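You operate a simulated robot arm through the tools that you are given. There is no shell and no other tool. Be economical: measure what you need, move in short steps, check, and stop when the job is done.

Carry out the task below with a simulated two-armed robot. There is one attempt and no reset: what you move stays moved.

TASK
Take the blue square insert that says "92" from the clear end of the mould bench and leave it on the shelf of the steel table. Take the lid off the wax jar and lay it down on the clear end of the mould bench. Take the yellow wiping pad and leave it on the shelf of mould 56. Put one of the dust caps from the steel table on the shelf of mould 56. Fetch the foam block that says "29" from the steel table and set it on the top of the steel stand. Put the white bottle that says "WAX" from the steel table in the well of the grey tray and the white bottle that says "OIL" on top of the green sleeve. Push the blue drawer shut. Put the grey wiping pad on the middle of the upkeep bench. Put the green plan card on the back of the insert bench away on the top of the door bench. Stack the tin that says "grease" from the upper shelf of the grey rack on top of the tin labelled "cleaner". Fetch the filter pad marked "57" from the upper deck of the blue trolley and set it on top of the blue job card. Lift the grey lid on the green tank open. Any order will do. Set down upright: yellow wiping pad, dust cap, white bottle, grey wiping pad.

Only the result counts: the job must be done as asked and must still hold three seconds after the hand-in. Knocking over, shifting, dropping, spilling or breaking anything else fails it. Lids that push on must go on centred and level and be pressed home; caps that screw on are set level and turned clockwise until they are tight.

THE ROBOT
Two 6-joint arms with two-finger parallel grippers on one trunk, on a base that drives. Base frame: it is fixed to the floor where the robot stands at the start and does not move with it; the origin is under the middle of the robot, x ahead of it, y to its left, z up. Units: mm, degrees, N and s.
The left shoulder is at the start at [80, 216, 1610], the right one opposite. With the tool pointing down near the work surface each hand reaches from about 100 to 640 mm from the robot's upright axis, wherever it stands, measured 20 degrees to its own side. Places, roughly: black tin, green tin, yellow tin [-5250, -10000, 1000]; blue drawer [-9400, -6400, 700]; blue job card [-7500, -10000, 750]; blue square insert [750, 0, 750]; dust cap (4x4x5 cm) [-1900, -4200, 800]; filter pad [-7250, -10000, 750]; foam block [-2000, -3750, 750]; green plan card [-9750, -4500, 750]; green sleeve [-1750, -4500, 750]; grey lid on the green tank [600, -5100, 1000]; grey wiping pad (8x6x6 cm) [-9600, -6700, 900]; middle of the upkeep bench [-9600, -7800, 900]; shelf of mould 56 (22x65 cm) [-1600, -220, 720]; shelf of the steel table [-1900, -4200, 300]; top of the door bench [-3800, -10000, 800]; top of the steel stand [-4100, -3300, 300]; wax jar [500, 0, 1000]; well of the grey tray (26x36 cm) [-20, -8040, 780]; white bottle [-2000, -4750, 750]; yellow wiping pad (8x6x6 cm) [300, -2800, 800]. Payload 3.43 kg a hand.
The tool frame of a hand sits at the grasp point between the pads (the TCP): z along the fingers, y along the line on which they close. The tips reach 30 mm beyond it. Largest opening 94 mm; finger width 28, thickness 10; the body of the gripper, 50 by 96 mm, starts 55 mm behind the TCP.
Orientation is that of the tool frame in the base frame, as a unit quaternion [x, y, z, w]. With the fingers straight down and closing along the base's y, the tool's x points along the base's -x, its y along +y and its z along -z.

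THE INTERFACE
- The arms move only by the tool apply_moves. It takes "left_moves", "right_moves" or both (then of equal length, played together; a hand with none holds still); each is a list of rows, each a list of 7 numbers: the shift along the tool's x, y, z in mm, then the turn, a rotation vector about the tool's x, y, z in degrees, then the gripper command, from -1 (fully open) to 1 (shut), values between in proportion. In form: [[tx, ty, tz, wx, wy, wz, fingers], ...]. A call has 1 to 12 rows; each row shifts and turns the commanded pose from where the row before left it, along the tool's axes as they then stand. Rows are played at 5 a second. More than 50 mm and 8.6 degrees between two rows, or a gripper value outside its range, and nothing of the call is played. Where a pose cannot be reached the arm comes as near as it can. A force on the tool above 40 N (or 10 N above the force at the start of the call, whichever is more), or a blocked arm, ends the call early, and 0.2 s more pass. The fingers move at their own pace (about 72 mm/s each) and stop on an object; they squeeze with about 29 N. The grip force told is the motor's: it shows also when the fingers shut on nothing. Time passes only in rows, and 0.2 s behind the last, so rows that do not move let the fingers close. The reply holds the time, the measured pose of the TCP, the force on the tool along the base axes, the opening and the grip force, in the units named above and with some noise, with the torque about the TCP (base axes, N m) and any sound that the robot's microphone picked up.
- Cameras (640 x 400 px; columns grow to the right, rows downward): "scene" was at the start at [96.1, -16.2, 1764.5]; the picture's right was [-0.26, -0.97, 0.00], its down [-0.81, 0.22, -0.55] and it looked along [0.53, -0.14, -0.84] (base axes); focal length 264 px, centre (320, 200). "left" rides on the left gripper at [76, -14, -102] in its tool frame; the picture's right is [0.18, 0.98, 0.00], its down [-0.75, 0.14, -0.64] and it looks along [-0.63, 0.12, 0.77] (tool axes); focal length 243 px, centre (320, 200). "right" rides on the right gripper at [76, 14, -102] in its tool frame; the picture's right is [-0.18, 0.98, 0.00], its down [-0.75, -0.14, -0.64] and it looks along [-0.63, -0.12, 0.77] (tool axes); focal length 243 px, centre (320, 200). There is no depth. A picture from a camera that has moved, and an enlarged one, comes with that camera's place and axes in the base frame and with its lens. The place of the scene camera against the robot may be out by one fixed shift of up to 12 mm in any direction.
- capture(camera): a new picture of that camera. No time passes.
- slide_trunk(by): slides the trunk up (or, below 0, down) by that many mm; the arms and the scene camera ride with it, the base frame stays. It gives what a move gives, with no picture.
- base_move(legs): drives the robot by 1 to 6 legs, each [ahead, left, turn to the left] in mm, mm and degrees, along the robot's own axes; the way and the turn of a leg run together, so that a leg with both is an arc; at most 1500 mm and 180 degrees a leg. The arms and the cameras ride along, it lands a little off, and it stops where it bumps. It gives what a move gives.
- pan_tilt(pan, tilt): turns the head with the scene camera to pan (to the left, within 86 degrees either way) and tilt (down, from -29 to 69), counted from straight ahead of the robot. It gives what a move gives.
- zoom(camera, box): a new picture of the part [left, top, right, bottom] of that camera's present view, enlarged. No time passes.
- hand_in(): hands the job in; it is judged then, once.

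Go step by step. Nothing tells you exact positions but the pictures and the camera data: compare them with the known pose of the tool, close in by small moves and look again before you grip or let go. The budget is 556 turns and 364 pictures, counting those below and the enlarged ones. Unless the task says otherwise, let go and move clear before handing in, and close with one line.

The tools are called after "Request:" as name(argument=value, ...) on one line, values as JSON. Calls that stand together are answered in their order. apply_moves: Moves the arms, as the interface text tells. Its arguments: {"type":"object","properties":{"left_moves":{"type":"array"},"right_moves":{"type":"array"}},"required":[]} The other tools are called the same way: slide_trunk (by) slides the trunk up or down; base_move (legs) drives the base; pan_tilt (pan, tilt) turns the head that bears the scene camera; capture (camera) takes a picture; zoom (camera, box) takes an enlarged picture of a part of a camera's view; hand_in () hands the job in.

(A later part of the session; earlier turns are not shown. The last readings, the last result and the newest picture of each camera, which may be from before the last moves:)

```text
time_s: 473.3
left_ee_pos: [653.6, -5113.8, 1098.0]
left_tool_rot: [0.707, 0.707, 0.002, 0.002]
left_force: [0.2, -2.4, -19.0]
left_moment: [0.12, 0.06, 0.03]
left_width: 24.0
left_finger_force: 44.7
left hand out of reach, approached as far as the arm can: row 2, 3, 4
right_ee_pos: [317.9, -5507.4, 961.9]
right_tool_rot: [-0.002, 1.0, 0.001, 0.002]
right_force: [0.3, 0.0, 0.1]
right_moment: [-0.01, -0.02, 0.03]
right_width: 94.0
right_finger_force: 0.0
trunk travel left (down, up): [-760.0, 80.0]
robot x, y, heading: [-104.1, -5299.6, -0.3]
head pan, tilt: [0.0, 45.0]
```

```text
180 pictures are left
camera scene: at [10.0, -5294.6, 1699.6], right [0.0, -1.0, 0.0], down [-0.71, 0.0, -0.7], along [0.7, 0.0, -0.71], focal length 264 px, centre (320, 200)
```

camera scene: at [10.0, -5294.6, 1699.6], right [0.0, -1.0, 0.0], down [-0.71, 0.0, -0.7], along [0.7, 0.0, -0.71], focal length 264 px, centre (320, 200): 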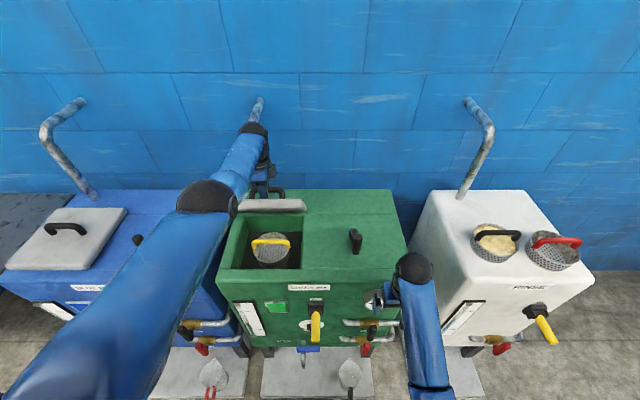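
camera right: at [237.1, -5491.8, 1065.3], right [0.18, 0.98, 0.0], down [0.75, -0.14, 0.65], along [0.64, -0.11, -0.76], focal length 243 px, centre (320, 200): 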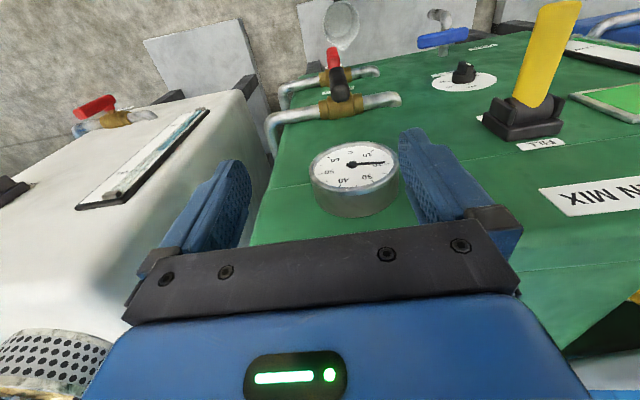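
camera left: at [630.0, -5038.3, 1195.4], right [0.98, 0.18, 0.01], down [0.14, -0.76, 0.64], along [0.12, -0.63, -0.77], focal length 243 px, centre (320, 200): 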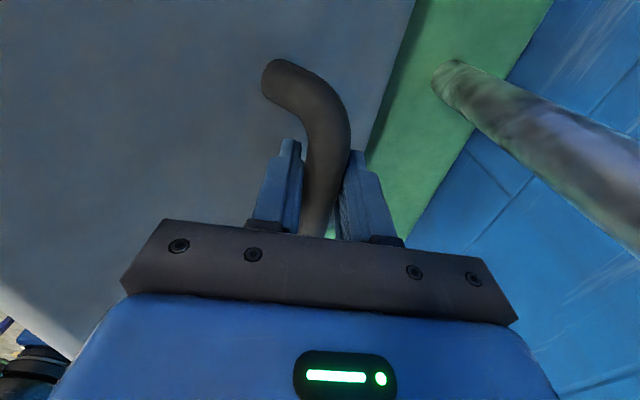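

At reach limit with a vertical tool; pitching the tool forward ~16° about the bar to gain reach, then continuing the arc.

Request:
apply_moves(left_moves=[[0, 0, 0, -5.5, 0, 0, 1], [0, 0, 0, -5.5, 0, 0, 1], [0, 0, 0, -5, 0, 0, 1], [0, 11, 0.5, 0, 0, 0, 1], [0, 11, 0.5, 0, 0, 0, 1], [0, 10, 2, 0, 0, 0, 1], [0, 10, 2, 0, 0, 0, 1], [0, 0, 0, 0, 0, 0, 1]])

Request:
capture(camera="left")

Request:
zoom(camera="scene", box=[180, 100, 380, 280])

```text
time_s: 475.1
left_ee_pos: [691.5, -5114.3, 1109.7]
left_tool_rot: [0.7, 0.7, 0.104, 0.101]
left_force: [-5.7, -3.2, 3.4]
left_moment: [-0.07, 0.65, 0.17]
left_width: 19.7
left_finger_force: 45.3
right_ee_pos: [313.4, -5506.8, 964.9]
right_tool_rot: [-0.003, 1.0, 0.0, 0.005]
right_force: [-1.1, -1.2, 1.0]
right_moment: [0.0, -0.01, -0.03]
right_width: 93.9
right_finger_force: 0.0
trunk travel left (down, up): [-760.0, 80.0]
robot x, y, heading: [-103.5, -5298.0, -0.1]
head pan, tilt: [0.0, 45.0]
```

```text
179 pictures are left
camera left: at [648.4, -5037.9, 1202.0], right [0.94, 0.18, 0.28], down [-0.05, -0.76, 0.65], along [0.33, -0.63, -0.7], focal length 243 px, centre (320, 200)
```

left: 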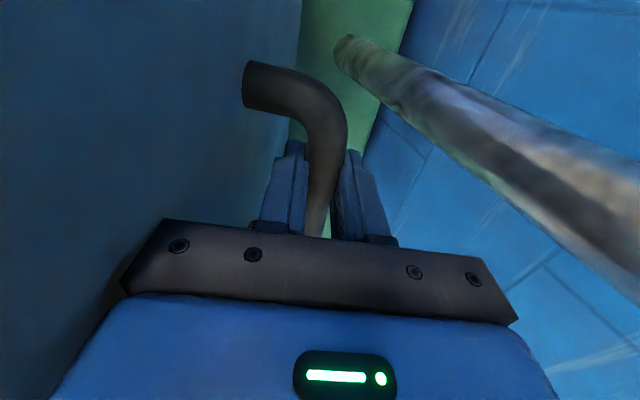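

```text
2.22 times, centred on (280, 190) of scene
camera zoom: at [3.2, -5295.7, 1700.2], right [0.0, -1.0, 0.0], down [-0.71, 0.0, -0.71], along [0.71, 0.0, -0.71], focal length 587 px, centre (409, 222)
```

zoom: 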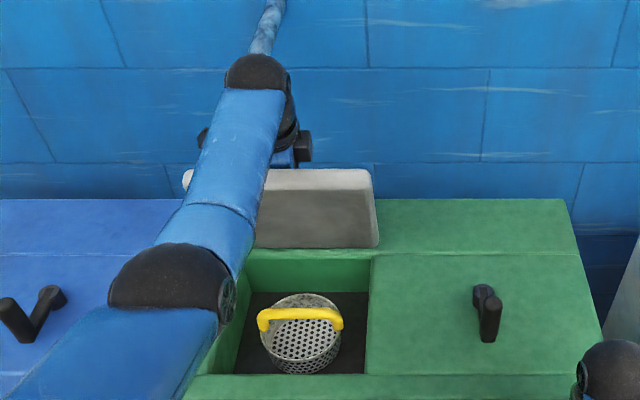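

Lid is ~65–70° open. Continuing the arc in smaller steps.

Request:
apply_moves(left_moves=[[0, 6, 2, -2, 0, 0, 1], [0, 6, 2, -2, 0, 0, 1], [0, 6, 2.5, -2, 0, 0, 1], [0, 6, 2.5, -2, 0, 0, 1], [0, 0, 0, 0, 0, 0, 1]])

Request:
capture(camera="left")

Request:
zoom(camera="scene", box=[180, 100, 380, 280])

```text
time_s: 475.7
left_ee_pos: [687.1, -5113.8, 1110.8]
left_tool_rot: [0.698, 0.697, 0.116, 0.113]
left_force: [-33.0, 0.1, 28.1]
left_moment: [-0.52, 5.25, -0.5]
left_width: 19.7
left_finger_force: 44.9
right_ee_pos: [305.2, -5507.0, 966.7]
right_tool_rot: [-0.004, 1.0, -0.001, 0.007]
right_force: [0.8, -0.1, 0.0]
right_moment: [-0.01, 0.01, 0.03]
right_width: 93.7
right_finger_force: 0.0
trunk travel left (down, up): [-760.0, 80.0]
robot x, y, heading: [-103.3, -5296.3, 0.0]
head pan, tilt: [0.0, 45.0]
stopped in row 3 (left hand): the force on the tool passed its limit at 43 N (the readings are from after the stop); the commanded pose is now the measured one
```

```text
177 pictures are left
camera left: at [640.5, -5037.9, 1200.6], right [0.93, 0.18, 0.32], down [-0.07, -0.76, 0.65], along [0.36, -0.63, -0.69], focal length 243 px, centre (320, 200)
```

left: 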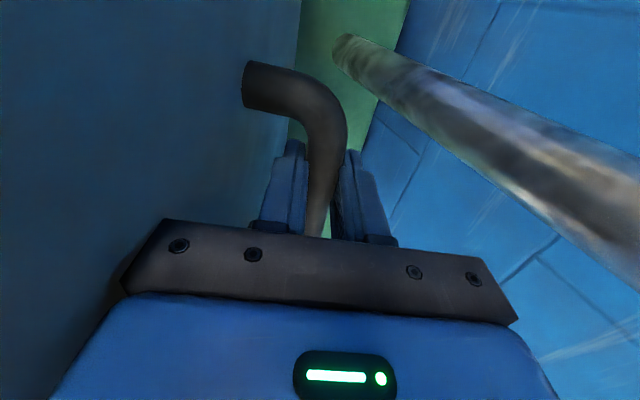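

```text
2.22 times, centred on (280, 190) of scene
camera zoom: at [-9.1, -5296.3, 1701.3], right [0.0, -1.0, 0.0], down [-0.7, 0.0, -0.71], along [0.71, 0.0, -0.7], focal length 587 px, centre (409, 222)
```

zoom: 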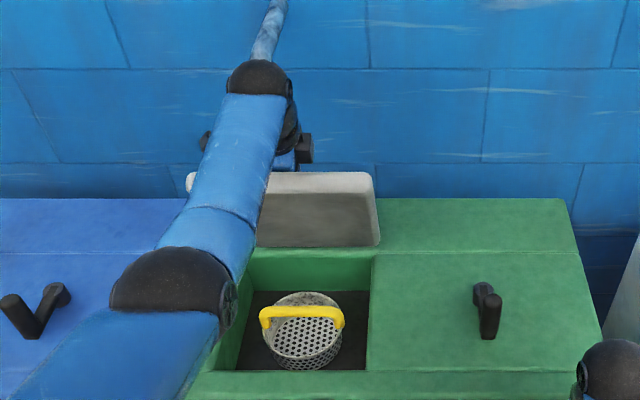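

The left palm now jams against the lid's edge (~68° open). I'll ease it, and bring the right hand (fingers closed, pitched forward) to push the lid from the front past vertical.

Request:
apply_moves(left_moves=[[0, 1, 0, 2, 0, 0, 1], [0, 1, 0, 1.5, 0, 0, 1], [0, 0, 0, 0, 0, 0, 1], [0, 0, 0, 0, 0, 0, 1], [0, 0, 0, 0, 0, 0, 1], [0, 0, 0, 0, 0, 0, 1], [0, 0, 0, 0, 0, 0, 1]], right_moves=[[0, 0, 0, 0, -8.5, 0, 0], [0, 0, 0, 0, -8.5, 0, 1], [0, 0, 0, 0, -8.5, 0, 1], [0, 0, 0, 0, -8.5, 0, 1], [0, 0, 0, 0, -8.5, 0, 1], [0, 0, 0, 0, -8.5, 0, 1], [0, 0, 0, 0, 0, 0, 1]])

Request:
capture(camera="scene")

```text
time_s: 477.3
left_ee_pos: [693.6, -5114.6, 1110.2]
left_tool_rot: [0.701, 0.7, 0.099, 0.097]
left_force: [-9.7, 0.1, 30.7]
left_moment: [-0.39, 1.48, 0.11]
left_width: 19.7
left_finger_force: 45.0
right_ee_pos: [308.5, -5507.3, 966.8]
right_tool_rot: [-0.003, 0.9, 0.003, 0.437]
right_force: [-0.2, -0.3, 0.1]
right_moment: [-0.01, 0.05, -0.04]
right_width: 0.0
right_finger_force: 29.4
trunk travel left (down, up): [-760.0, 80.0]
robot x, y, heading: [-104.8, -5292.1, 0.2]
head pan, tilt: [0.0, 45.0]
```

```text
175 pictures are left
camera scene: at [-5.4, -5296.2, 1700.7], right [0.0, -1.0, 0.0], down [-0.7, 0.0, -0.71], along [0.71, 0.0, -0.7], focal length 264 px, centre (320, 200)
```

scene: 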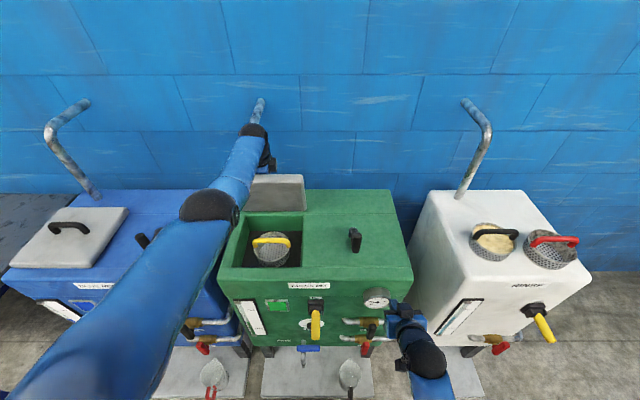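

Request:
apply_moves(right_moves=[[-27, 32.5, 1.5, 0, 0, 0, 1], [-27, 32.5, 1.5, 0, 0, 0, 1], [-27, 32.5, 1.5, 0, 0, 0, 1], [-27, 32.5, 1.5, 0, 0, 0, 1], [-27, 32.5, 1.5, 0, 0, 0, 1], [-27, 32.5, 1.5, 0, 0, 0, 1], [-27, 32.5, 1.5, 0, 0, 0, 1], [-27, 32.5, 1.5, 0, 0, 0, 1], [-27, 32.5, 1.5, 0, 0, 0, 1], [0, 0, 0, 0, 0, 0, 1]])

Request:
capture(camera="scene")

Request:
capture(camera="right")

```text
time_s: 479.5
left_ee_pos: [694.0, -5114.4, 1109.8]
left_tool_rot: [0.701, 0.7, 0.098, 0.096]
left_force: [-8.8, 0.1, 32.1]
left_moment: [0.01, 1.36, 0.12]
left_width: 19.5
left_finger_force: 45.0
right_ee_pos: [466.7, -5212.2, 1148.3]
right_tool_rot: [-0.003, 0.9, 0.001, 0.436]
right_force: [-0.8, -0.4, 0.2]
right_moment: [-0.03, -0.01, 0.01]
right_width: 0.1
right_finger_force: 28.9
trunk travel left (down, up): [-760.0, 80.0]
robot x, y, heading: [-106.5, -5294.0, 0.0]
head pan, tilt: [0.0, 45.0]
```

```text
174 pictures are left
camera scene: at [-5.1, -5296.6, 1700.6], right [0.0, -1.0, 0.0], down [-0.7, 0.0, -0.71], along [0.71, 0.0, -0.7], focal length 264 px, centre (320, 200)
```

scene: 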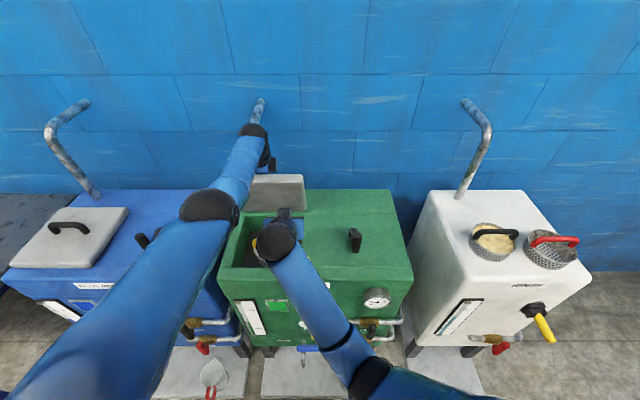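

```text
173 pictures are left
camera right: at [337.4, -5198.0, 1151.6], right [0.11, 0.98, 0.15], down [-0.04, -0.14, 0.99], along [0.99, -0.11, 0.02], focal length 243 px, centre (320, 200)
```

right: 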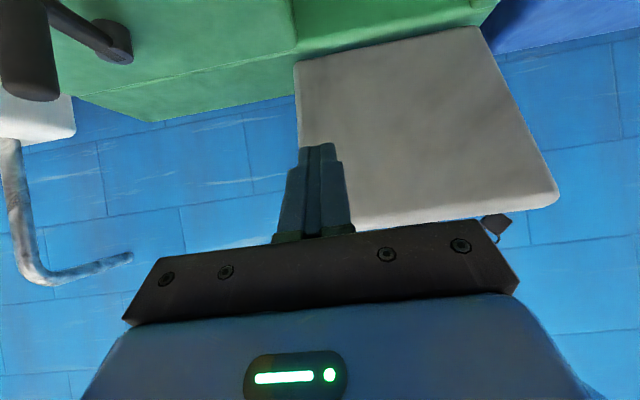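

The view shows the lid's underside. Shifting left a little, flattening the pitch, and advancing to touch the lid.

Request:
apply_moves(right_moves=[[0, 35, 0, 0, -8.5, 0, 1], [0, 5, 0, 0, -8.5, 0, 1], [-9, 0, 23.3, 0, 0, 0, 1], [-9, 0, 23.3, 0, 0, 0, 1], [-9, 0, 23.3, 0, 0, 0, 1], [0, 0, 0, 0, 0, 0, 1]])

Request:
capture(camera="right")

Request:
zoom(camera="scene", box=[180, 100, 380, 280])

```text
time_s: 480.9
left_ee_pos: [693.6, -5115.4, 1109.5]
left_tool_rot: [0.7, 0.7, 0.098, 0.097]
left_force: [-7.7, -0.4, 32.7]
left_moment: [-0.12, 1.37, 0.08]
left_width: 19.7
left_finger_force: 44.8
right_ee_pos: [543.3, -5172.7, 1147.7]
right_tool_rot: [-0.002, 0.825, 0.002, 0.565]
right_force: [0.0, 0.2, 0.2]
right_moment: [0.0, -0.01, 0.01]
right_width: 0.0
right_finger_force: 29.0
trunk travel left (down, up): [-760.0, 80.0]
robot x, y, heading: [-107.3, -5296.8, -0.1]
head pan, tilt: [0.0, 45.0]
```

```text
172 pictures are left
camera right: at [418.1, -5158.7, 1114.1], right [0.06, 0.98, 0.17], down [-0.32, -0.14, 0.93], along [0.94, -0.11, 0.31], focal length 243 px, centre (320, 200)
```

right: 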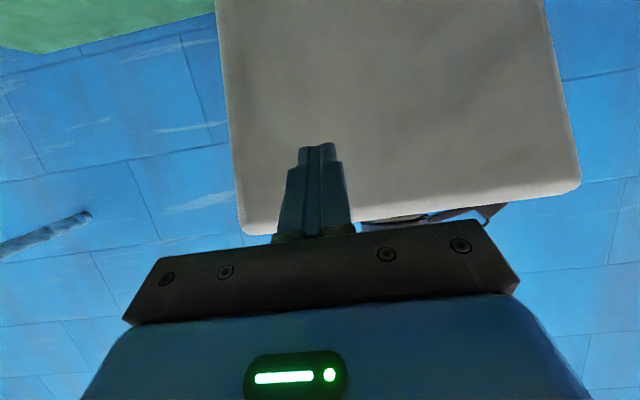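

```text
2.22 times, centred on (280, 190) of scene
camera zoom: at [-5.1, -5296.2, 1700.6], right [0.0, -1.0, 0.0], down [-0.7, 0.0, -0.71], along [0.71, 0.0, -0.7], focal length 587 px, centre (409, 222)
```

zoom: 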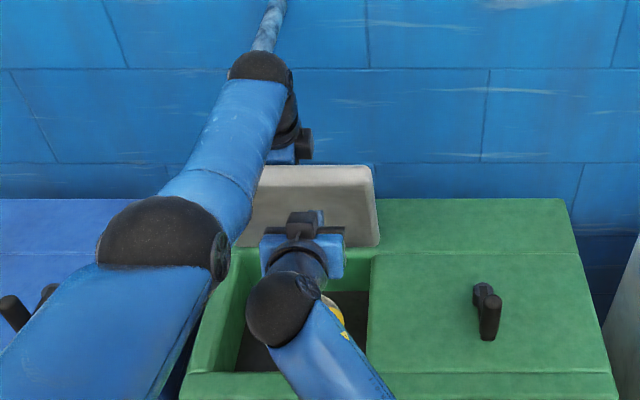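

Request:
apply_moves(right_moves=[[-3.6, 0, 9.3, 0, 0, 0, 1], [-3.6, 0, 9.3, 0, 0, 0, 1], [-3.6, 0, 9.3, 0, 0, 0, 1], [-2, 0, 4.7, 0, 0, 0, 1], [0, 0, 0, 0, 0, 0, 1]])

```text
time_s: 481.7
left_ee_pos: [695.0, -5113.4, 1109.1]
left_tool_rot: [0.701, 0.7, 0.098, 0.095]
left_force: [-20.0, -2.0, 22.3]
left_moment: [0.94, 3.33, 0.46]
left_width: 19.7
left_finger_force: 44.9
right_ee_pos: [566.6, -5170.6, 1143.7]
right_tool_rot: [-0.004, 0.828, 0.003, 0.561]
right_force: [-1.0, 0.7, 0.1]
right_moment: [0.01, -0.03, 0.05]
right_width: 0.0
right_finger_force: 28.9
trunk travel left (down, up): [-760.0, 80.0]
robot x, y, heading: [-103.6, -5297.2, -0.3]
head pan, tilt: [0.0, 45.0]
stopped in row 3 (right hand): the force on the tool passed its limit at 93 N (the readings are from after the stop); the commanded pose is now the measured one
```

The right fingertips now support the lid. Opening the left gripper and withdrawing upward.

Request:
apply_moves(left_moves=[[0, 0, 0, 0, 0, 0, 0.2], [0, 0, 0, 0, 0, 0, -0.2], [0, 2, 0, 0, 0, 0, -0.2], [0, 8, -25, 0, 0, 0, -0.2], [0, 8, -25, 0, 0, 0, -0.2], [0, 8, -25, 0, 0, 0, -0.2], [0, 0, 0, 0, 0, 0, -0.2]])

Request:
capture(camera="left")

Request:
zoom(camera="scene", box=[180, 100, 380, 280])

```text
time_s: 483.3
left_ee_pos: [704.8, -5113.5, 1184.5]
left_tool_rot: [0.7, 0.701, 0.097, 0.096]
left_force: [-0.2, -0.7, 0.5]
left_moment: [0.03, -0.03, -0.02]
left_width: 56.7
left_finger_force: 0.1
right_ee_pos: [572.8, -5170.1, 1140.3]
right_tool_rot: [-0.005, 0.829, 0.002, 0.559]
right_force: [0.7, -0.2, -0.4]
right_moment: [-0.03, -0.02, 0.02]
right_width: 0.0
right_finger_force: 29.5
trunk travel left (down, up): [-760.0, 80.0]
robot x, y, heading: [-103.2, -5293.6, 0.1]
head pan, tilt: [0.0, 45.0]
```

```text
170 pictures are left
camera left: at [664.2, -5036.6, 1277.4], right [0.95, 0.18, 0.27], down [-0.04, -0.76, 0.65], along [0.32, -0.63, -0.71], focal length 243 px, centre (320, 200)
```

left: 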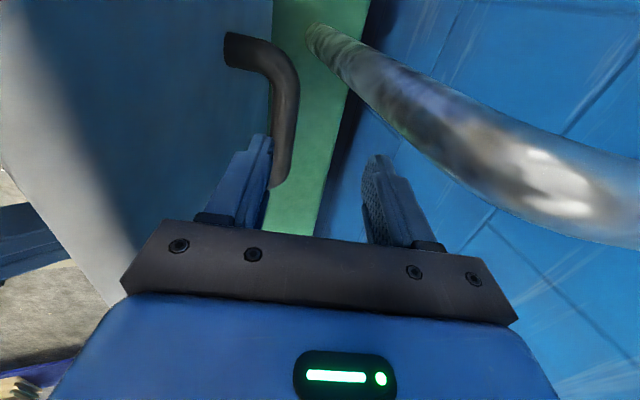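

```text
2.22 times, centred on (280, 190) of scene
camera zoom: at [4.2, -5294.6, 1699.9], right [0.0, -1.0, 0.0], down [-0.71, 0.0, -0.71], along [0.71, 0.0, -0.71], focal length 587 px, centre (409, 222)
```

zoom: 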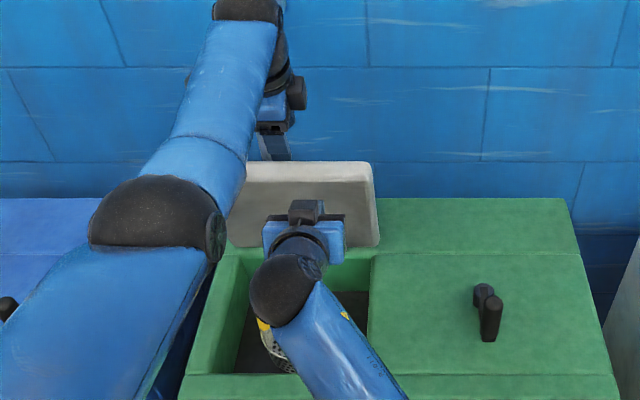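

The lid stays put (hinge friction) even without force. Withdrawing the left hand further up, clear of the lid.

Request:
apply_moves(left_moves=[[0, 11, -38, 0, 0, 0, -0.2], [0, 11, -38, 0, 0, 0, -0.2], [0, 0, 0, 0, 0, 0, -0.2]])

Request:
capture(camera="left")

Request:
capture(camera="right")

```text
time_s: 484.1
left_ee_pos: [704.0, -5113.4, 1262.2]
left_tool_rot: [0.701, 0.7, 0.097, 0.096]
left_force: [-0.5, 0.2, 0.5]
left_moment: [0.01, -0.02, -0.01]
left_width: 56.6
left_finger_force: 0.1
right_ee_pos: [572.2, -5170.6, 1140.8]
right_tool_rot: [-0.004, 0.83, 0.002, 0.558]
right_force: [-1.1, 0.7, 0.2]
right_moment: [-0.02, -0.02, -0.01]
right_width: 0.0
right_finger_force: 28.9
trunk travel left (down, up): [-760.0, 80.0]
robot x, y, heading: [-104.8, -5300.8, -0.1]
head pan, tilt: [0.0, 45.0]
```

```text
168 pictures are left
camera left: at [663.1, -5037.4, 1355.3], right [0.95, 0.18, 0.27], down [-0.04, -0.76, 0.65], along [0.32, -0.63, -0.71], focal length 243 px, centre (320, 200)
```

left: 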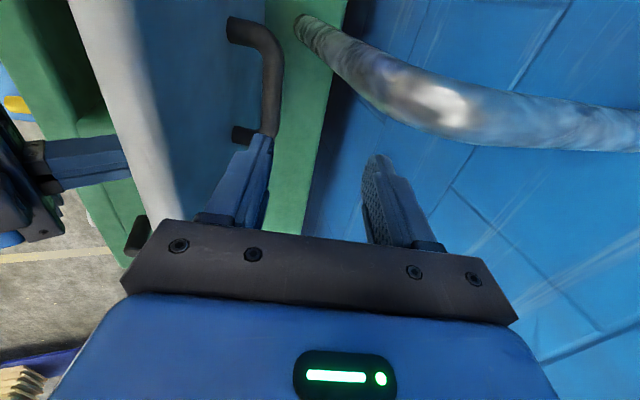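

```text
167 pictures are left
camera right: at [447.6, -5157.0, 1108.4], right [0.06, 0.98, 0.17], down [-0.31, -0.14, 0.94], along [0.95, -0.11, 0.3], focal length 243 px, centre (320, 200)
```

right: 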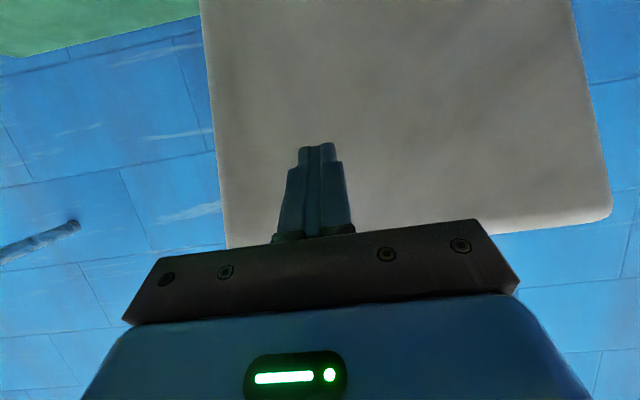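

Left is clear. Now pushing the lid with the right hand toward vertical and beyond.

Request:
apply_moves(right_moves=[[-3.8, 0, 9.3, 0, 0, 0, 1], [-3.8, 0, 9.3, 0, 0, 0, 1], [-3.8, 0, 9.3, 0, 0, 0, 1], [-3.8, 0, 9.3, 0, 0, 0, 1], [-3.8, 0, 9.3, 0, 0, 0, 1], [0, 0, 0, 0, 0, 0, 1]])

Request:
capture(camera="left")

```text
time_s: 485.5
left_ee_pos: [703.4, -5114.1, 1261.9]
left_tool_rot: [0.701, 0.7, 0.098, 0.096]
left_force: [0.4, -1.3, 0.9]
left_moment: [0.04, 0.01, 0.0]
left_width: 56.3
left_finger_force: 0.1
right_ee_pos: [623.4, -5170.1, 1141.2]
right_tool_rot: [-0.005, 0.83, 0.003, 0.558]
right_force: [-0.3, 0.6, 0.6]
right_moment: [-0.02, -0.01, -0.03]
right_width: 0.0
right_finger_force: 28.9
trunk travel left (down, up): [-760.0, 80.0]
robot x, y, heading: [-106.4, -5297.6, -0.1]
head pan, tilt: [0.0, 45.0]
```

```text
166 pictures are left
camera left: at [662.8, -5037.5, 1355.4], right [0.95, 0.18, 0.27], down [-0.04, -0.76, 0.65], along [0.32, -0.63, -0.71], focal length 243 px, centre (320, 200)
```

left: 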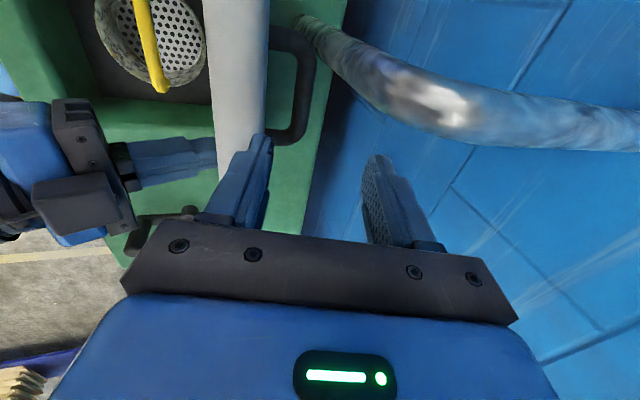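

Request:
apply_moves(right_moves=[[-3.8, 0, 9.3, 0, 0, 0, 1], [-3.8, 0, 9.3, 0, 0, 0, 1], [0, 0, 0, 0, 0, 0, 1], [0, 0, 0, 0, 0, 0, 1]])

Request:
capture(camera="left")

```text
time_s: 486.5
left_ee_pos: [704.8, -5114.7, 1261.9]
left_tool_rot: [0.7, 0.7, 0.098, 0.096]
left_force: [0.1, -0.1, 0.7]
left_moment: [-0.03, -0.01, 0.07]
left_width: 56.5
left_finger_force: 0.0
right_ee_pos: [644.1, -5170.1, 1139.7]
right_tool_rot: [-0.005, 0.83, 0.003, 0.558]
right_force: [0.0, -0.3, 0.4]
right_moment: [0.0, -0.01, -0.05]
right_width: 0.0
right_finger_force: 29.2
trunk travel left (down, up): [-760.0, 80.0]
robot x, y, heading: [-109.6, -5294.1, -0.1]
head pan, tilt: [0.0, 45.0]
```

```text
165 pictures are left
camera left: at [662.9, -5037.6, 1355.4], right [0.95, 0.18, 0.27], down [-0.04, -0.76, 0.65], along [0.32, -0.63, -0.71], focal length 243 px, centre (320, 200)
```

left: 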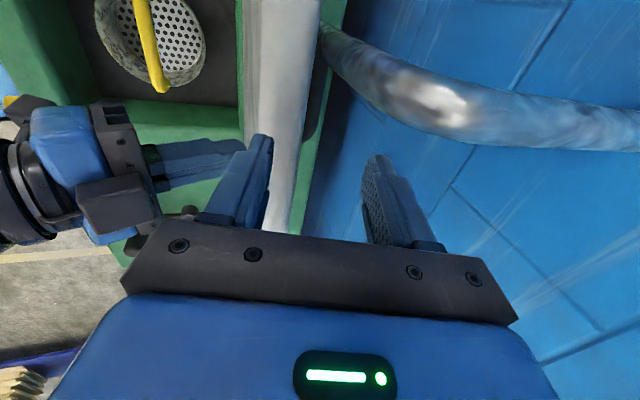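

The lid is now past vertical and stays. Withdrawing the right hand, then the left, back from the tank.

Request:
apply_moves(right_moves=[[15, 0, -37, 0, 0, 0, 1], [15, 0, -37, 0, 0, 0, 1], [15, 0, -37, 0, 0, 0, 1], [15, 0, -37, 0, 0, 0, 1], [0, -45, 0, 0, 0, 0, 1], [0, -45, 0, 0, 0, 0, 1], [0, -45, 0, 0, 0, 0, 1], [0, -45, 0, 0, 0, 0, 1], [0, -45, 0, 0, 0, 0, 1], [0, -45, 0, 0, 0, 0, 1]], left_moves=[[0, 0, 0, 0, 0, 0, -0.2], [0, 0, 0, 0, 0, 0, -0.2], [0, -38, -11, 0, 0, 0, -0.2], [0, -38, -11, 0, 0, 0, -0.2], [0, -38, -11, 0, 0, 0, -0.2], [0, -38, -11, 0, 0, 0, -0.2], [0, -38, -11, 0, 0, 0, -0.2], [0, 0, 0, 0, 0, 0, -0.2], [0, 0, 0, 0, 0, 0, -0.2], [0, 0, 0, 0, 0, 0, -0.2]])

Request:
base_move(legs=[[-500, 0, 0]])

Request:
capture(camera="scene")

```text
time_s: 488.7
left_ee_pos: [595.3, -5117.2, 1208.5]
left_tool_rot: [0.701, 0.7, 0.098, 0.095]
left_force: [-0.7, -0.5, -0.7]
left_moment: [0.05, 0.0, -0.04]
left_width: 56.4
left_finger_force: 0.0
left hand out of reach, approached as far as the arm can: row 5, 6, 7
right_ee_pos: [485.7, -5442.7, 1140.6]
right_tool_rot: [-0.003, 0.829, 0.002, 0.56]
right_force: [-0.3, -0.4, -0.1]
right_moment: [-0.01, -0.03, 0.03]
right_width: 0.0
right_finger_force: 28.6
trunk travel left (down, up): [-760.0, 80.0]
robot x, y, heading: [-104.4, -5296.0, -0.2]
head pan, tilt: [0.0, 45.0]
```

```text
time_s: 491.7
left_ee_pos: [98.9, -5118.3, 1207.3]
left_tool_rot: [0.702, 0.699, 0.097, 0.096]
left_force: [0.5, -0.6, 0.1]
left_moment: [-0.02, 0.02, -0.01]
left_width: 56.4
left_finger_force: 0.0
right_ee_pos: [-14.6, -5442.1, 1139.0]
right_tool_rot: [-0.002, 0.83, 0.001, 0.557]
right_force: [0.2, 0.5, -0.1]
right_moment: [0.02, 0.0, -0.01]
right_width: 0.1
right_finger_force: 29.4
trunk travel left (down, up): [-760.0, 80.0]
robot x, y, heading: [-605.6, -5296.3, -0.2]
head pan, tilt: [0.0, 45.0]
```

```text
164 pictures are left
camera scene: at [-494.4, -5293.3, 1699.7], right [-0.01, -1.0, 0.0], down [-0.71, 0.0, -0.71], along [0.71, 0.0, -0.71], focal length 264 px, centre (320, 200)
```

scene: 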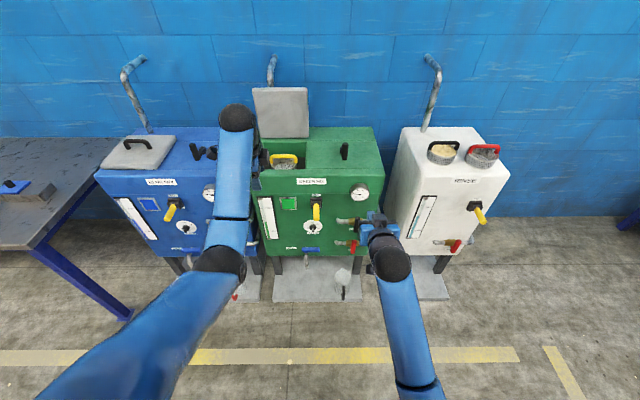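

Tank lid is open and stays. Restoring both tools to neutral.

Request:
apply_moves(left_moves=[[0, -20, 20, 7.9, 0, 0, -1], [0, -20, 20, 7.9, 0, 0, -1], [0, -40, 20, 0, 0, 0, -1], [0, -40, 20, 0, 0, 0, -1], [0, -40, 20, 0, 0, 0, -1], [0, -40, 20, 0, 0, 0, -1], [0, -30, 20, 0, 0, 0, -1], [0, 0, 10, 0, 0, 0, -1], [0, 0, 0, 0, 0, -8.5, -1], [0, 0, 0, 0, 0, -8.5, -1], [0, 0, 0, 0, 0, -8.5, -1], [0, 0, 0, 0, 0, -8.5, -1]], right_moves=[[0, 0, 0, 0, 8.5, 0, -1], [0, 0, 0, 0, 8.5, 0, -1], [0, 0, 0, 0, 8.5, 0, -1], [0, 0, 0, 0, 8.5, 0, -1], [0, 0, 0, 0, 8.5, 0, -1], [0, 0, 0, 0, 8.5, 0, -1], [0, 0, 0, 0, 8.5, 0, -1], [0, 0, 0, 0, 8.5, 0, -1], [20, -10, 20, 0, 0, 0, -1], [30, -10, 20, 0, 0, 0, -1], [30, -10, 20, 0, 0, 0, -1], [0, -10, 20, 0, 0, 0, -1]])

Request:
apply_moves(left_moves=[[0, 0, 0, 0, 0, -8.5, -1], [0, 0, 0, 0, 0, -8.5, -1], [0, 0, 0, 0, 0, -8.5, -1], [0, 0, 0, 0, 0, -8.5, -1], [0, 0, 0, 0, 0, -8.5, -1], [0, 0, 0, 0, 0, -8.5, -1], [0, 0, 0, 0, 0, -5, -1]])

Request:
slide_trunk(by=80)

```text
time_s: 494.3
left_ee_pos: [-52.9, -5120.6, 990.7]
left_tool_rot: [0.471, 0.882, 0.001, -0.002]
left_force: [0.4, -0.4, 0.7]
left_moment: [0.0, -0.04, -0.01]
left_width: 94.3
left_finger_force: 0.0
left hand out of reach, approached as far as the arm can: row 1, 2, 3, 4, 5, 6
right_ee_pos: [-38.3, -5478.6, 991.9]
right_tool_rot: [-0.002, 1.0, 0.0, -0.001]
right_force: [0.0, 0.2, 0.9]
right_moment: [0.02, -0.01, 0.01]
right_width: 94.2
right_finger_force: 0.1
right hand out of reach, approached as far as the arm can: row 6, 7, 8, 10
trunk travel left (down, up): [-760.0, 80.0]
robot x, y, heading: [-608.2, -5294.9, -0.6]
head pan, tilt: [0.0, 45.0]
```

```text
time_s: 495.9
left_ee_pos: [-53.3, -5120.7, 991.9]
left_tool_rot: [0.001, 1.0, 0.001, 0.0]
left_force: [-0.5, -0.6, 0.4]
left_moment: [0.01, 0.02, 0.0]
left_width: 94.0
left_finger_force: 0.0
right_ee_pos: [-40.4, -5477.5, 992.9]
right_tool_rot: [-0.002, 1.0, -0.001, -0.001]
right_force: [0.9, 0.0, 0.1]
right_moment: [-0.01, 0.01, 0.01]
right_width: 94.3
right_finger_force: 0.1
trunk travel left (down, up): [-760.0, 80.0]
robot x, y, heading: [-606.3, -5294.1, -0.6]
head pan, tilt: [0.0, 45.0]
```

```text
time_s: 497.0
left_ee_pos: [-54.2, -5120.7, 1070.4]
left_tool_rot: [0.001, 1.0, 0.002, 0.0]
left_force: [-0.6, 0.6, 0.0]
left_moment: [0.01, 0.01, -0.01]
left_width: 94.2
left_finger_force: 0.0
right_ee_pos: [-39.7, -5477.2, 1071.5]
right_tool_rot: [-0.002, 1.0, 0.0, 0.0]
right_force: [1.2, -0.8, -0.2]
right_moment: [-0.02, -0.01, 0.02]
right_width: 93.9
right_finger_force: 0.1
trunk travel left (down, up): [-840.0, 0.0]
robot x, y, heading: [-605.8, -5296.2, -0.4]
head pan, tilt: [0.0, 45.0]
```

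Now heading west for the remaining jobs. Driving along y≈-6600 and looking ahead.

Request:
base_move(legs=[[0, -1300, 0.4], [0, 0, 180], [1400, 0, 0], [1000, 0, 0]])

Request:
pan_tilt(pan=0, tilt=15)

Request:
capture(camera="scene")

Request:
pan_tilt(pan=60, tilt=15)

Request:
capture(camera="scene")

```text
time_s: 522.3
left_ee_pos: [-3545.3, -6945.6, 1073.2]
left_tool_rot: [0.999, 0.035, 0.0, 0.001]
left_force: [-0.7, -0.1, -0.2]
left_moment: [-0.02, -0.02, -0.01]
left_width: 94.0
left_finger_force: 0.1
right_ee_pos: [-3586.7, -6591.4, 1073.5]
right_tool_rot: [0.999, 0.04, 0.0, 0.0]
right_force: [0.2, 0.5, -0.7]
right_moment: [0.03, -0.04, 0.01]
right_width: 94.1
right_finger_force: 0.0
trunk travel left (down, up): [-840.0, 0.0]
robot x, y, heading: [-3006.2, -6731.4, -176.1]
head pan, tilt: [0.0, 45.0]
```

```text
time_s: 523.3
left_ee_pos: [-3546.1, -6946.3, 1071.4]
left_tool_rot: [0.999, 0.034, -0.001, 0.002]
left_force: [-0.1, -0.1, -0.7]
left_moment: [-0.02, -0.01, 0.02]
left_width: 93.8
left_finger_force: 0.0
right_ee_pos: [-3588.6, -6591.1, 1072.9]
right_tool_rot: [0.999, 0.039, 0.001, -0.002]
right_force: [0.0, 0.3, 0.7]
right_moment: [0.02, 0.01, -0.01]
right_width: 93.8
right_finger_force: 0.0
trunk travel left (down, up): [-840.0, 0.0]
robot x, y, heading: [-3006.9, -6730.9, -176.2]
head pan, tilt: [0.0, 15.0]
```

```text
163 pictures are left
camera scene: at [-3134.7, -6737.6, 1826.6], right [-0.07, 1.0, 0.0], down [0.26, 0.02, -0.97], along [-0.96, -0.06, -0.26], focal length 264 px, centre (320, 200)
```

scene: 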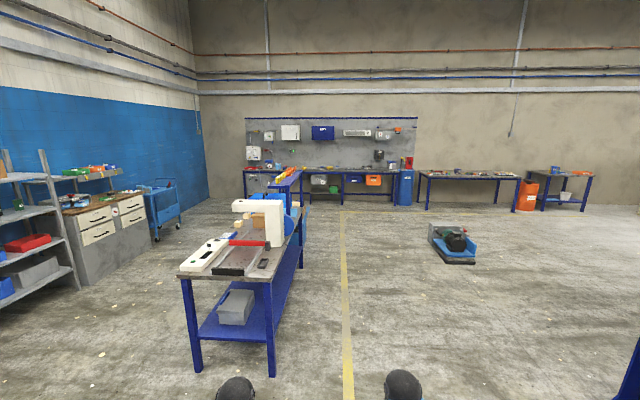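

```text
time_s: 524.6
left_ee_pos: [-3546.8, -6945.3, 1072.8]
left_tool_rot: [0.999, 0.035, 0.0, 0.001]
left_force: [0.6, -0.1, -0.8]
left_moment: [0.03, 0.02, -0.01]
left_width: 94.0
left_finger_force: 0.0
right_ee_pos: [-3587.4, -6590.9, 1072.0]
right_tool_rot: [0.999, 0.039, 0.001, -0.001]
right_force: [-0.2, -0.6, -0.2]
right_moment: [-0.03, 0.02, -0.02]
right_width: 93.8
right_finger_force: 0.0
trunk travel left (down, up): [-840.0, 0.0]
robot x, y, heading: [-3005.4, -6730.7, -176.4]
head pan, tilt: [60.0, 15.0]
```

```text
162 pictures are left
camera scene: at [-3082.1, -6815.1, 1826.8], right [-0.9, 0.44, 0.0], down [0.11, 0.23, -0.97], along [-0.43, -0.87, -0.26], focal length 264 px, centre (320, 200)
```

scene: 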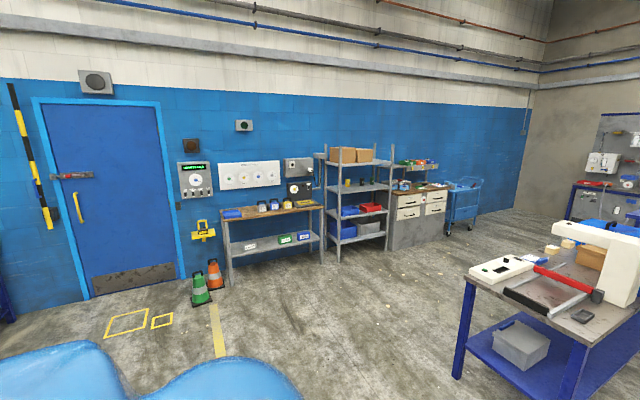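

I see the west wall with the pegboard (upkeep) bench and the insert bench to its right. Driving down the lane at y≈-6480.

Request:
base_move(legs=[[0, -250, -3.7], [1400, 0, 0], [1400, 0, 0], [1400, 0, 0], [1100, 0, 0]])

Request:
pan_tilt(pan=0, tilt=25)

Request:
capture(camera="scene")

```text
time_s: 551.2
left_ee_pos: [-8818.5, -6702.2, 1071.5]
left_tool_rot: [1.0, 0.006, 0.0, 0.001]
left_force: [0.1, 0.0, 0.1]
left_moment: [0.02, 0.0, 0.0]
left_width: 94.0
left_finger_force: 0.0
right_ee_pos: [-8838.8, -6346.3, 1072.2]
right_tool_rot: [1.0, 0.01, 0.0, 0.0]
right_force: [-0.8, -0.3, 0.3]
right_moment: [-0.01, 0.03, 0.0]
right_width: 94.1
right_finger_force: 0.0
trunk travel left (down, up): [-840.0, 0.0]
robot x, y, heading: [-8270.1, -6516.5, -179.1]
head pan, tilt: [60.0, 15.0]
```

```text
time_s: 552.5
left_ee_pos: [-8819.6, -6702.9, 1070.9]
left_tool_rot: [1.0, 0.006, 0.001, 0.0]
left_force: [-0.9, 0.3, -0.5]
left_moment: [0.0, -0.02, 0.0]
left_width: 94.0
left_finger_force: 0.1
right_ee_pos: [-8838.3, -6346.8, 1072.1]
right_tool_rot: [1.0, 0.01, 0.001, 0.0]
right_force: [0.7, 0.2, 0.4]
right_moment: [0.0, -0.02, 0.02]
right_width: 94.2
right_finger_force: 0.2
trunk travel left (down, up): [-840.0, 0.0]
robot x, y, heading: [-8269.0, -6517.9, -179.4]
head pan, tilt: [0.0, 25.0]
```

```text
161 pictures are left
camera scene: at [-8393.8, -6518.3, 1810.6], right [-0.01, 1.0, 0.0], down [0.42, 0.0, -0.91], along [-0.91, -0.01, -0.42], focal length 264 px, centre (320, 200)
```

scene: 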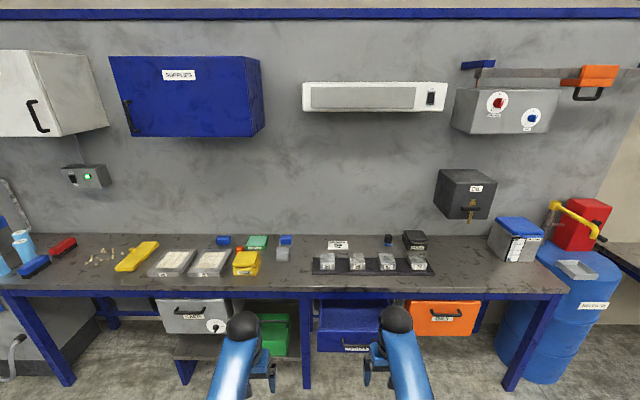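

Request:
zoom(camera="scene", box=[200, 220, 460, 370])

Request:
pan_tilt(pan=35, tilt=30)

Request:
capture(camera="scene")

```text
2.46 times, centred on (330, 295) of scene
camera zoom: at [-8393.8, -6518.3, 1810.6], right [-0.01, 1.0, 0.0], down [0.42, 0.0, -0.91], along [-0.91, -0.01, -0.42], focal length 650 px, centre (295, -34)
```

zoom: 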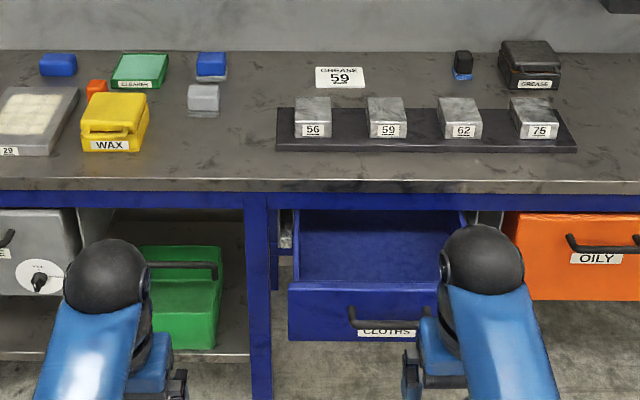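

```text
time_s: 553.5
left_ee_pos: [-8818.8, -6703.1, 1070.7]
left_tool_rot: [1.0, 0.006, -0.001, 0.001]
left_force: [-0.1, -0.7, 0.6]
left_moment: [-0.03, -0.02, 0.02]
left_width: 93.9
left_finger_force: 0.2
right_ee_pos: [-8839.4, -6345.3, 1072.4]
right_tool_rot: [1.0, 0.01, 0.001, -0.001]
right_force: [0.9, -0.3, 0.0]
right_moment: [0.0, 0.0, 0.0]
right_width: 94.0
right_finger_force: 0.0
trunk travel left (down, up): [-840.0, 0.0]
robot x, y, heading: [-8269.2, -6523.0, -179.4]
head pan, tilt: [35.0, 30.0]
```

```text
159 pictures are left
camera scene: at [-8375.8, -6570.0, 1802.6], right [-0.58, 0.81, 0.0], down [0.41, 0.29, -0.87], along [-0.7, -0.5, -0.5], focal length 264 px, centre (320, 200)
```

scene: 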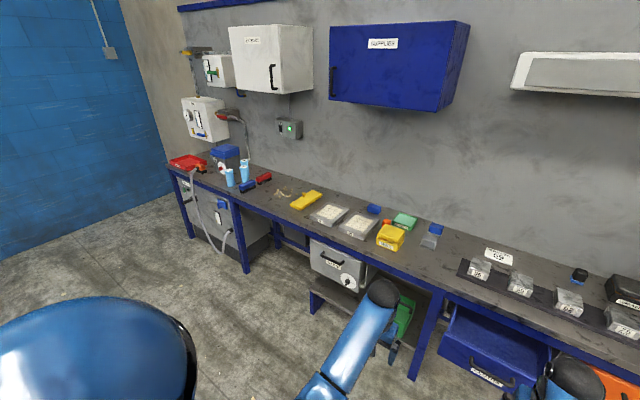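

The "CLOTHS" drawer is open at y≈-6395, front at x≈-9296. Pitching the right hand forward with closed fingers, then lowering to drawer height.

Request:
apply_moves(right_moves=[[0, 0, 0, 0, -8.5, 0, 1], [0, 0, 0, 0, -8.5, 0, 1], [0, 0, 0, 0, -8.5, 0, 1], [0, 0, 0, 0, -8.5, 0, 1], [0, 0, 0, 0, -8.5, 0, 1], [0, 0, 0, 0, -8.5, 0, 1], [0, 0, 0, 0, -8.5, 0, 1], [0, 0, 0, 0, -8.5, 0, 1], [0, 0, 0, 0, -8.5, 0, 1], [0, 0, 0, 0, 0, 0, 1]], left_moves=[[40, 0, 5, 0, 0, 0, -1], [40, 0, 5, 0, 0, 0, -1], [40, 0, 10, 0, 0, 0, -1], [30, 0, 10, 0, 0, 0, -1], [0, 0, 0, 0, 0, 0, -1], [0, 0, 0, 0, 0, 0, -1], [0, 0, 0, 0, 0, 0, -1], [0, 0, 0, 0, 0, 0, -1], [0, 0, 0, 0, 0, 0, -1], [0, 0, 0, 0, 0, 0, -1]])

Request:
base_move(legs=[[280, 0, -0.6]])

Request:
slide_trunk(by=-390)

Request:
pan_tilt(pan=-5, tilt=40)

Request:
capture(camera="scene")

Request:
capture(camera="right")

```text
time_s: 555.7
left_ee_pos: [-8670.6, -6700.4, 1032.8]
left_tool_rot: [1.0, 0.007, 0.0, 0.002]
left_force: [-0.7, -0.6, 0.9]
left_moment: [-0.03, -0.02, 0.01]
left_width: 94.2
left_finger_force: 0.1
left hand out of reach, approached as far as the arm can: row 2
right_ee_pos: [-8839.4, -6344.4, 1072.3]
right_tool_rot: [0.786, 0.008, -0.619, 0.006]
right_force: [0.1, 0.2, 0.3]
right_moment: [-0.01, 0.01, -0.01]
right_width: 0.1
right_finger_force: 29.5
trunk travel left (down, up): [-840.0, 0.0]
robot x, y, heading: [-8265.1, -6518.0, -179.3]
head pan, tilt: [35.0, 30.0]
```

```text
time_s: 557.6
left_ee_pos: [-8952.5, -6697.0, 1034.0]
left_tool_rot: [1.0, 0.0, -0.001, 0.0]
left_force: [0.2, -0.2, 0.1]
left_moment: [0.02, 0.02, 0.03]
left_width: 94.1
left_finger_force: 0.0
right_ee_pos: [-9115.6, -6338.3, 1075.2]
right_tool_rot: [0.785, 0.003, -0.62, 0.001]
right_force: [0.1, 0.4, 0.0]
right_moment: [-0.01, -0.04, -0.01]
right_width: 0.0
right_finger_force: 28.6
trunk travel left (down, up): [-840.0, 0.0]
robot x, y, heading: [-8549.1, -6518.3, 179.9]
head pan, tilt: [35.0, 30.0]
```

```text
time_s: 561.4
left_ee_pos: [-8954.4, -6696.3, 642.5]
left_tool_rot: [1.0, -0.001, 0.0, 0.0]
left_force: [-0.4, 0.1, 0.0]
left_moment: [-0.01, 0.01, -0.02]
left_width: 94.0
left_finger_force: 0.1
right_ee_pos: [-9118.4, -6338.7, 682.3]
right_tool_rot: [0.786, 0.003, -0.619, 0.002]
right_force: [-0.5, 0.0, 0.2]
right_moment: [-0.03, 0.01, 0.01]
right_width: 0.0
right_finger_force: 29.0
trunk travel left (down, up): [-450.0, 390.0]
robot x, y, heading: [-8548.3, -6514.8, 179.7]
head pan, tilt: [35.0, 30.0]
```

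```text
time_s: 562.5
left_ee_pos: [-8953.6, -6698.3, 642.2]
left_tool_rot: [1.0, -0.001, 0.0, 0.002]
left_force: [-0.6, -0.2, 0.1]
left_moment: [-0.01, -0.01, 0.02]
left_width: 93.9
left_finger_force: 0.1
right_ee_pos: [-9117.7, -6338.5, 682.9]
right_tool_rot: [0.786, 0.003, -0.619, 0.002]
right_force: [-0.5, -0.3, 0.7]
right_moment: [-0.04, 0.02, -0.02]
right_width: 0.2
right_finger_force: 28.6
trunk travel left (down, up): [-450.0, 390.0]
robot x, y, heading: [-8552.0, -6520.3, 180.2]
head pan, tilt: [-5.0, 40.0]
```

```text
158 pictures are left
camera scene: at [-8668.1, -6510.0, 1397.2], right [0.09, 1.0, 0.0], down [0.64, -0.06, -0.77], along [-0.76, 0.07, -0.64], focal length 264 px, centre (320, 200)
```

scene: 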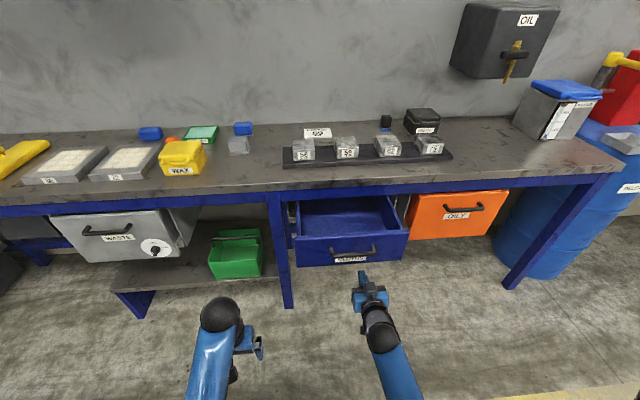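

```text
157 pictures are left
camera right: at [-9002.1, -6351.5, 632.7], right [-0.04, -0.98, 0.18], down [0.45, 0.14, 0.88], along [-0.89, 0.11, 0.43], focal length 243 px, centre (320, 200)
```

right: 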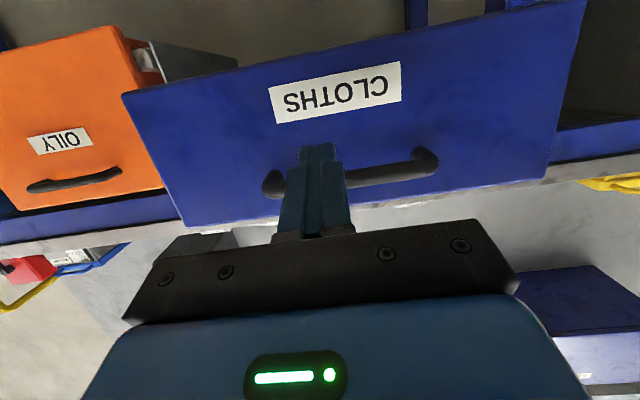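

The drawer face spans z≈619–791 with the handle at 735; pushing at z≈675, y≈-6373 avoids it. Advancing.

Request:
apply_moves(right_moves=[[0, 35, 0, 0, 0, 0, 1], [-10.6, 0, 43.8, 0, 0, 0, 1], [-10.6, 0, 43.8, 0, 0, 0, 1], [-8, 0, 33, 0, 0, 0, 1], [0, 0, 0, 0, 0, 0, 1]])

Request:
capture(camera="right")

```text
time_s: 563.7
left_ee_pos: [-8953.8, -6695.9, 642.9]
left_tool_rot: [1.0, -0.001, 0.0, 0.001]
left_force: [0.1, 0.0, -0.3]
left_moment: [-0.03, -0.01, -0.03]
left_width: 94.3
left_finger_force: 0.0
right_ee_pos: [-9242.2, -6376.2, 683.4]
right_tool_rot: [0.786, 0.003, -0.618, 0.001]
right_force: [-0.5, -0.2, -0.1]
right_moment: [-0.02, 0.0, 0.02]
right_width: 0.0
right_finger_force: 29.1
trunk travel left (down, up): [-450.0, 390.0]
robot x, y, heading: [-8552.4, -6519.4, 179.7]
head pan, tilt: [-5.0, 40.0]
```

```text
156 pictures are left
camera right: at [-9126.0, -6389.1, 633.2], right [-0.04, -0.98, 0.18], down [0.45, 0.14, 0.88], along [-0.89, 0.11, 0.43], focal length 243 px, centre (320, 200)
```

right: 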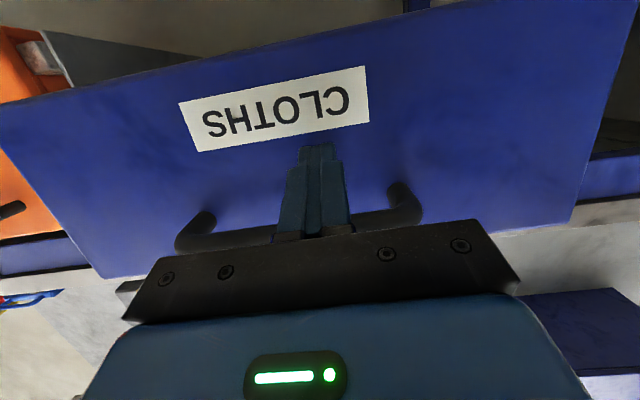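

Request:
apply_moves(right_moves=[[-4.7, 0, 19.5, 0, 0, 0, 1], [-4.7, 0, 19.5, 0, 0, 0, 1], [-4.7, 0, 19.5, 0, 0, 0, 1], [-4.7, 0, 19.5, 0, 0, 0, 1], [-4.7, 0, 19.5, 0, 0, 0, 1], [0, 0, 0, 0, 0, 0, 1]])

Request:
capture(camera="scene")

```text
time_s: 565.1
left_ee_pos: [-8953.6, -6695.9, 642.3]
left_tool_rot: [1.0, -0.001, 0.0, 0.002]
left_force: [1.0, -0.6, -0.1]
left_moment: [-0.03, -0.05, 0.02]
left_width: 94.1
left_finger_force: 0.0
right_ee_pos: [-9340.6, -6372.9, 682.8]
right_tool_rot: [0.786, 0.004, -0.618, 0.002]
right_force: [0.2, -0.5, 0.3]
right_moment: [0.02, 0.03, -0.01]
right_width: 0.0
right_finger_force: 28.9
trunk travel left (down, up): [-450.0, 390.0]
robot x, y, heading: [-8548.3, -6521.6, 179.6]
head pan, tilt: [-5.0, 40.0]
```

```text
155 pictures are left
camera scene: at [-8668.0, -6509.8, 1397.2], right [0.09, 1.0, 0.0], down [0.64, -0.06, -0.77], along [-0.76, 0.07, -0.64], focal length 264 px, centre (320, 200)
```

scene: 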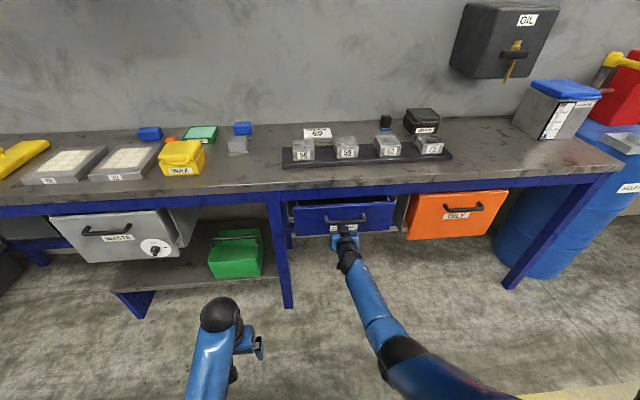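

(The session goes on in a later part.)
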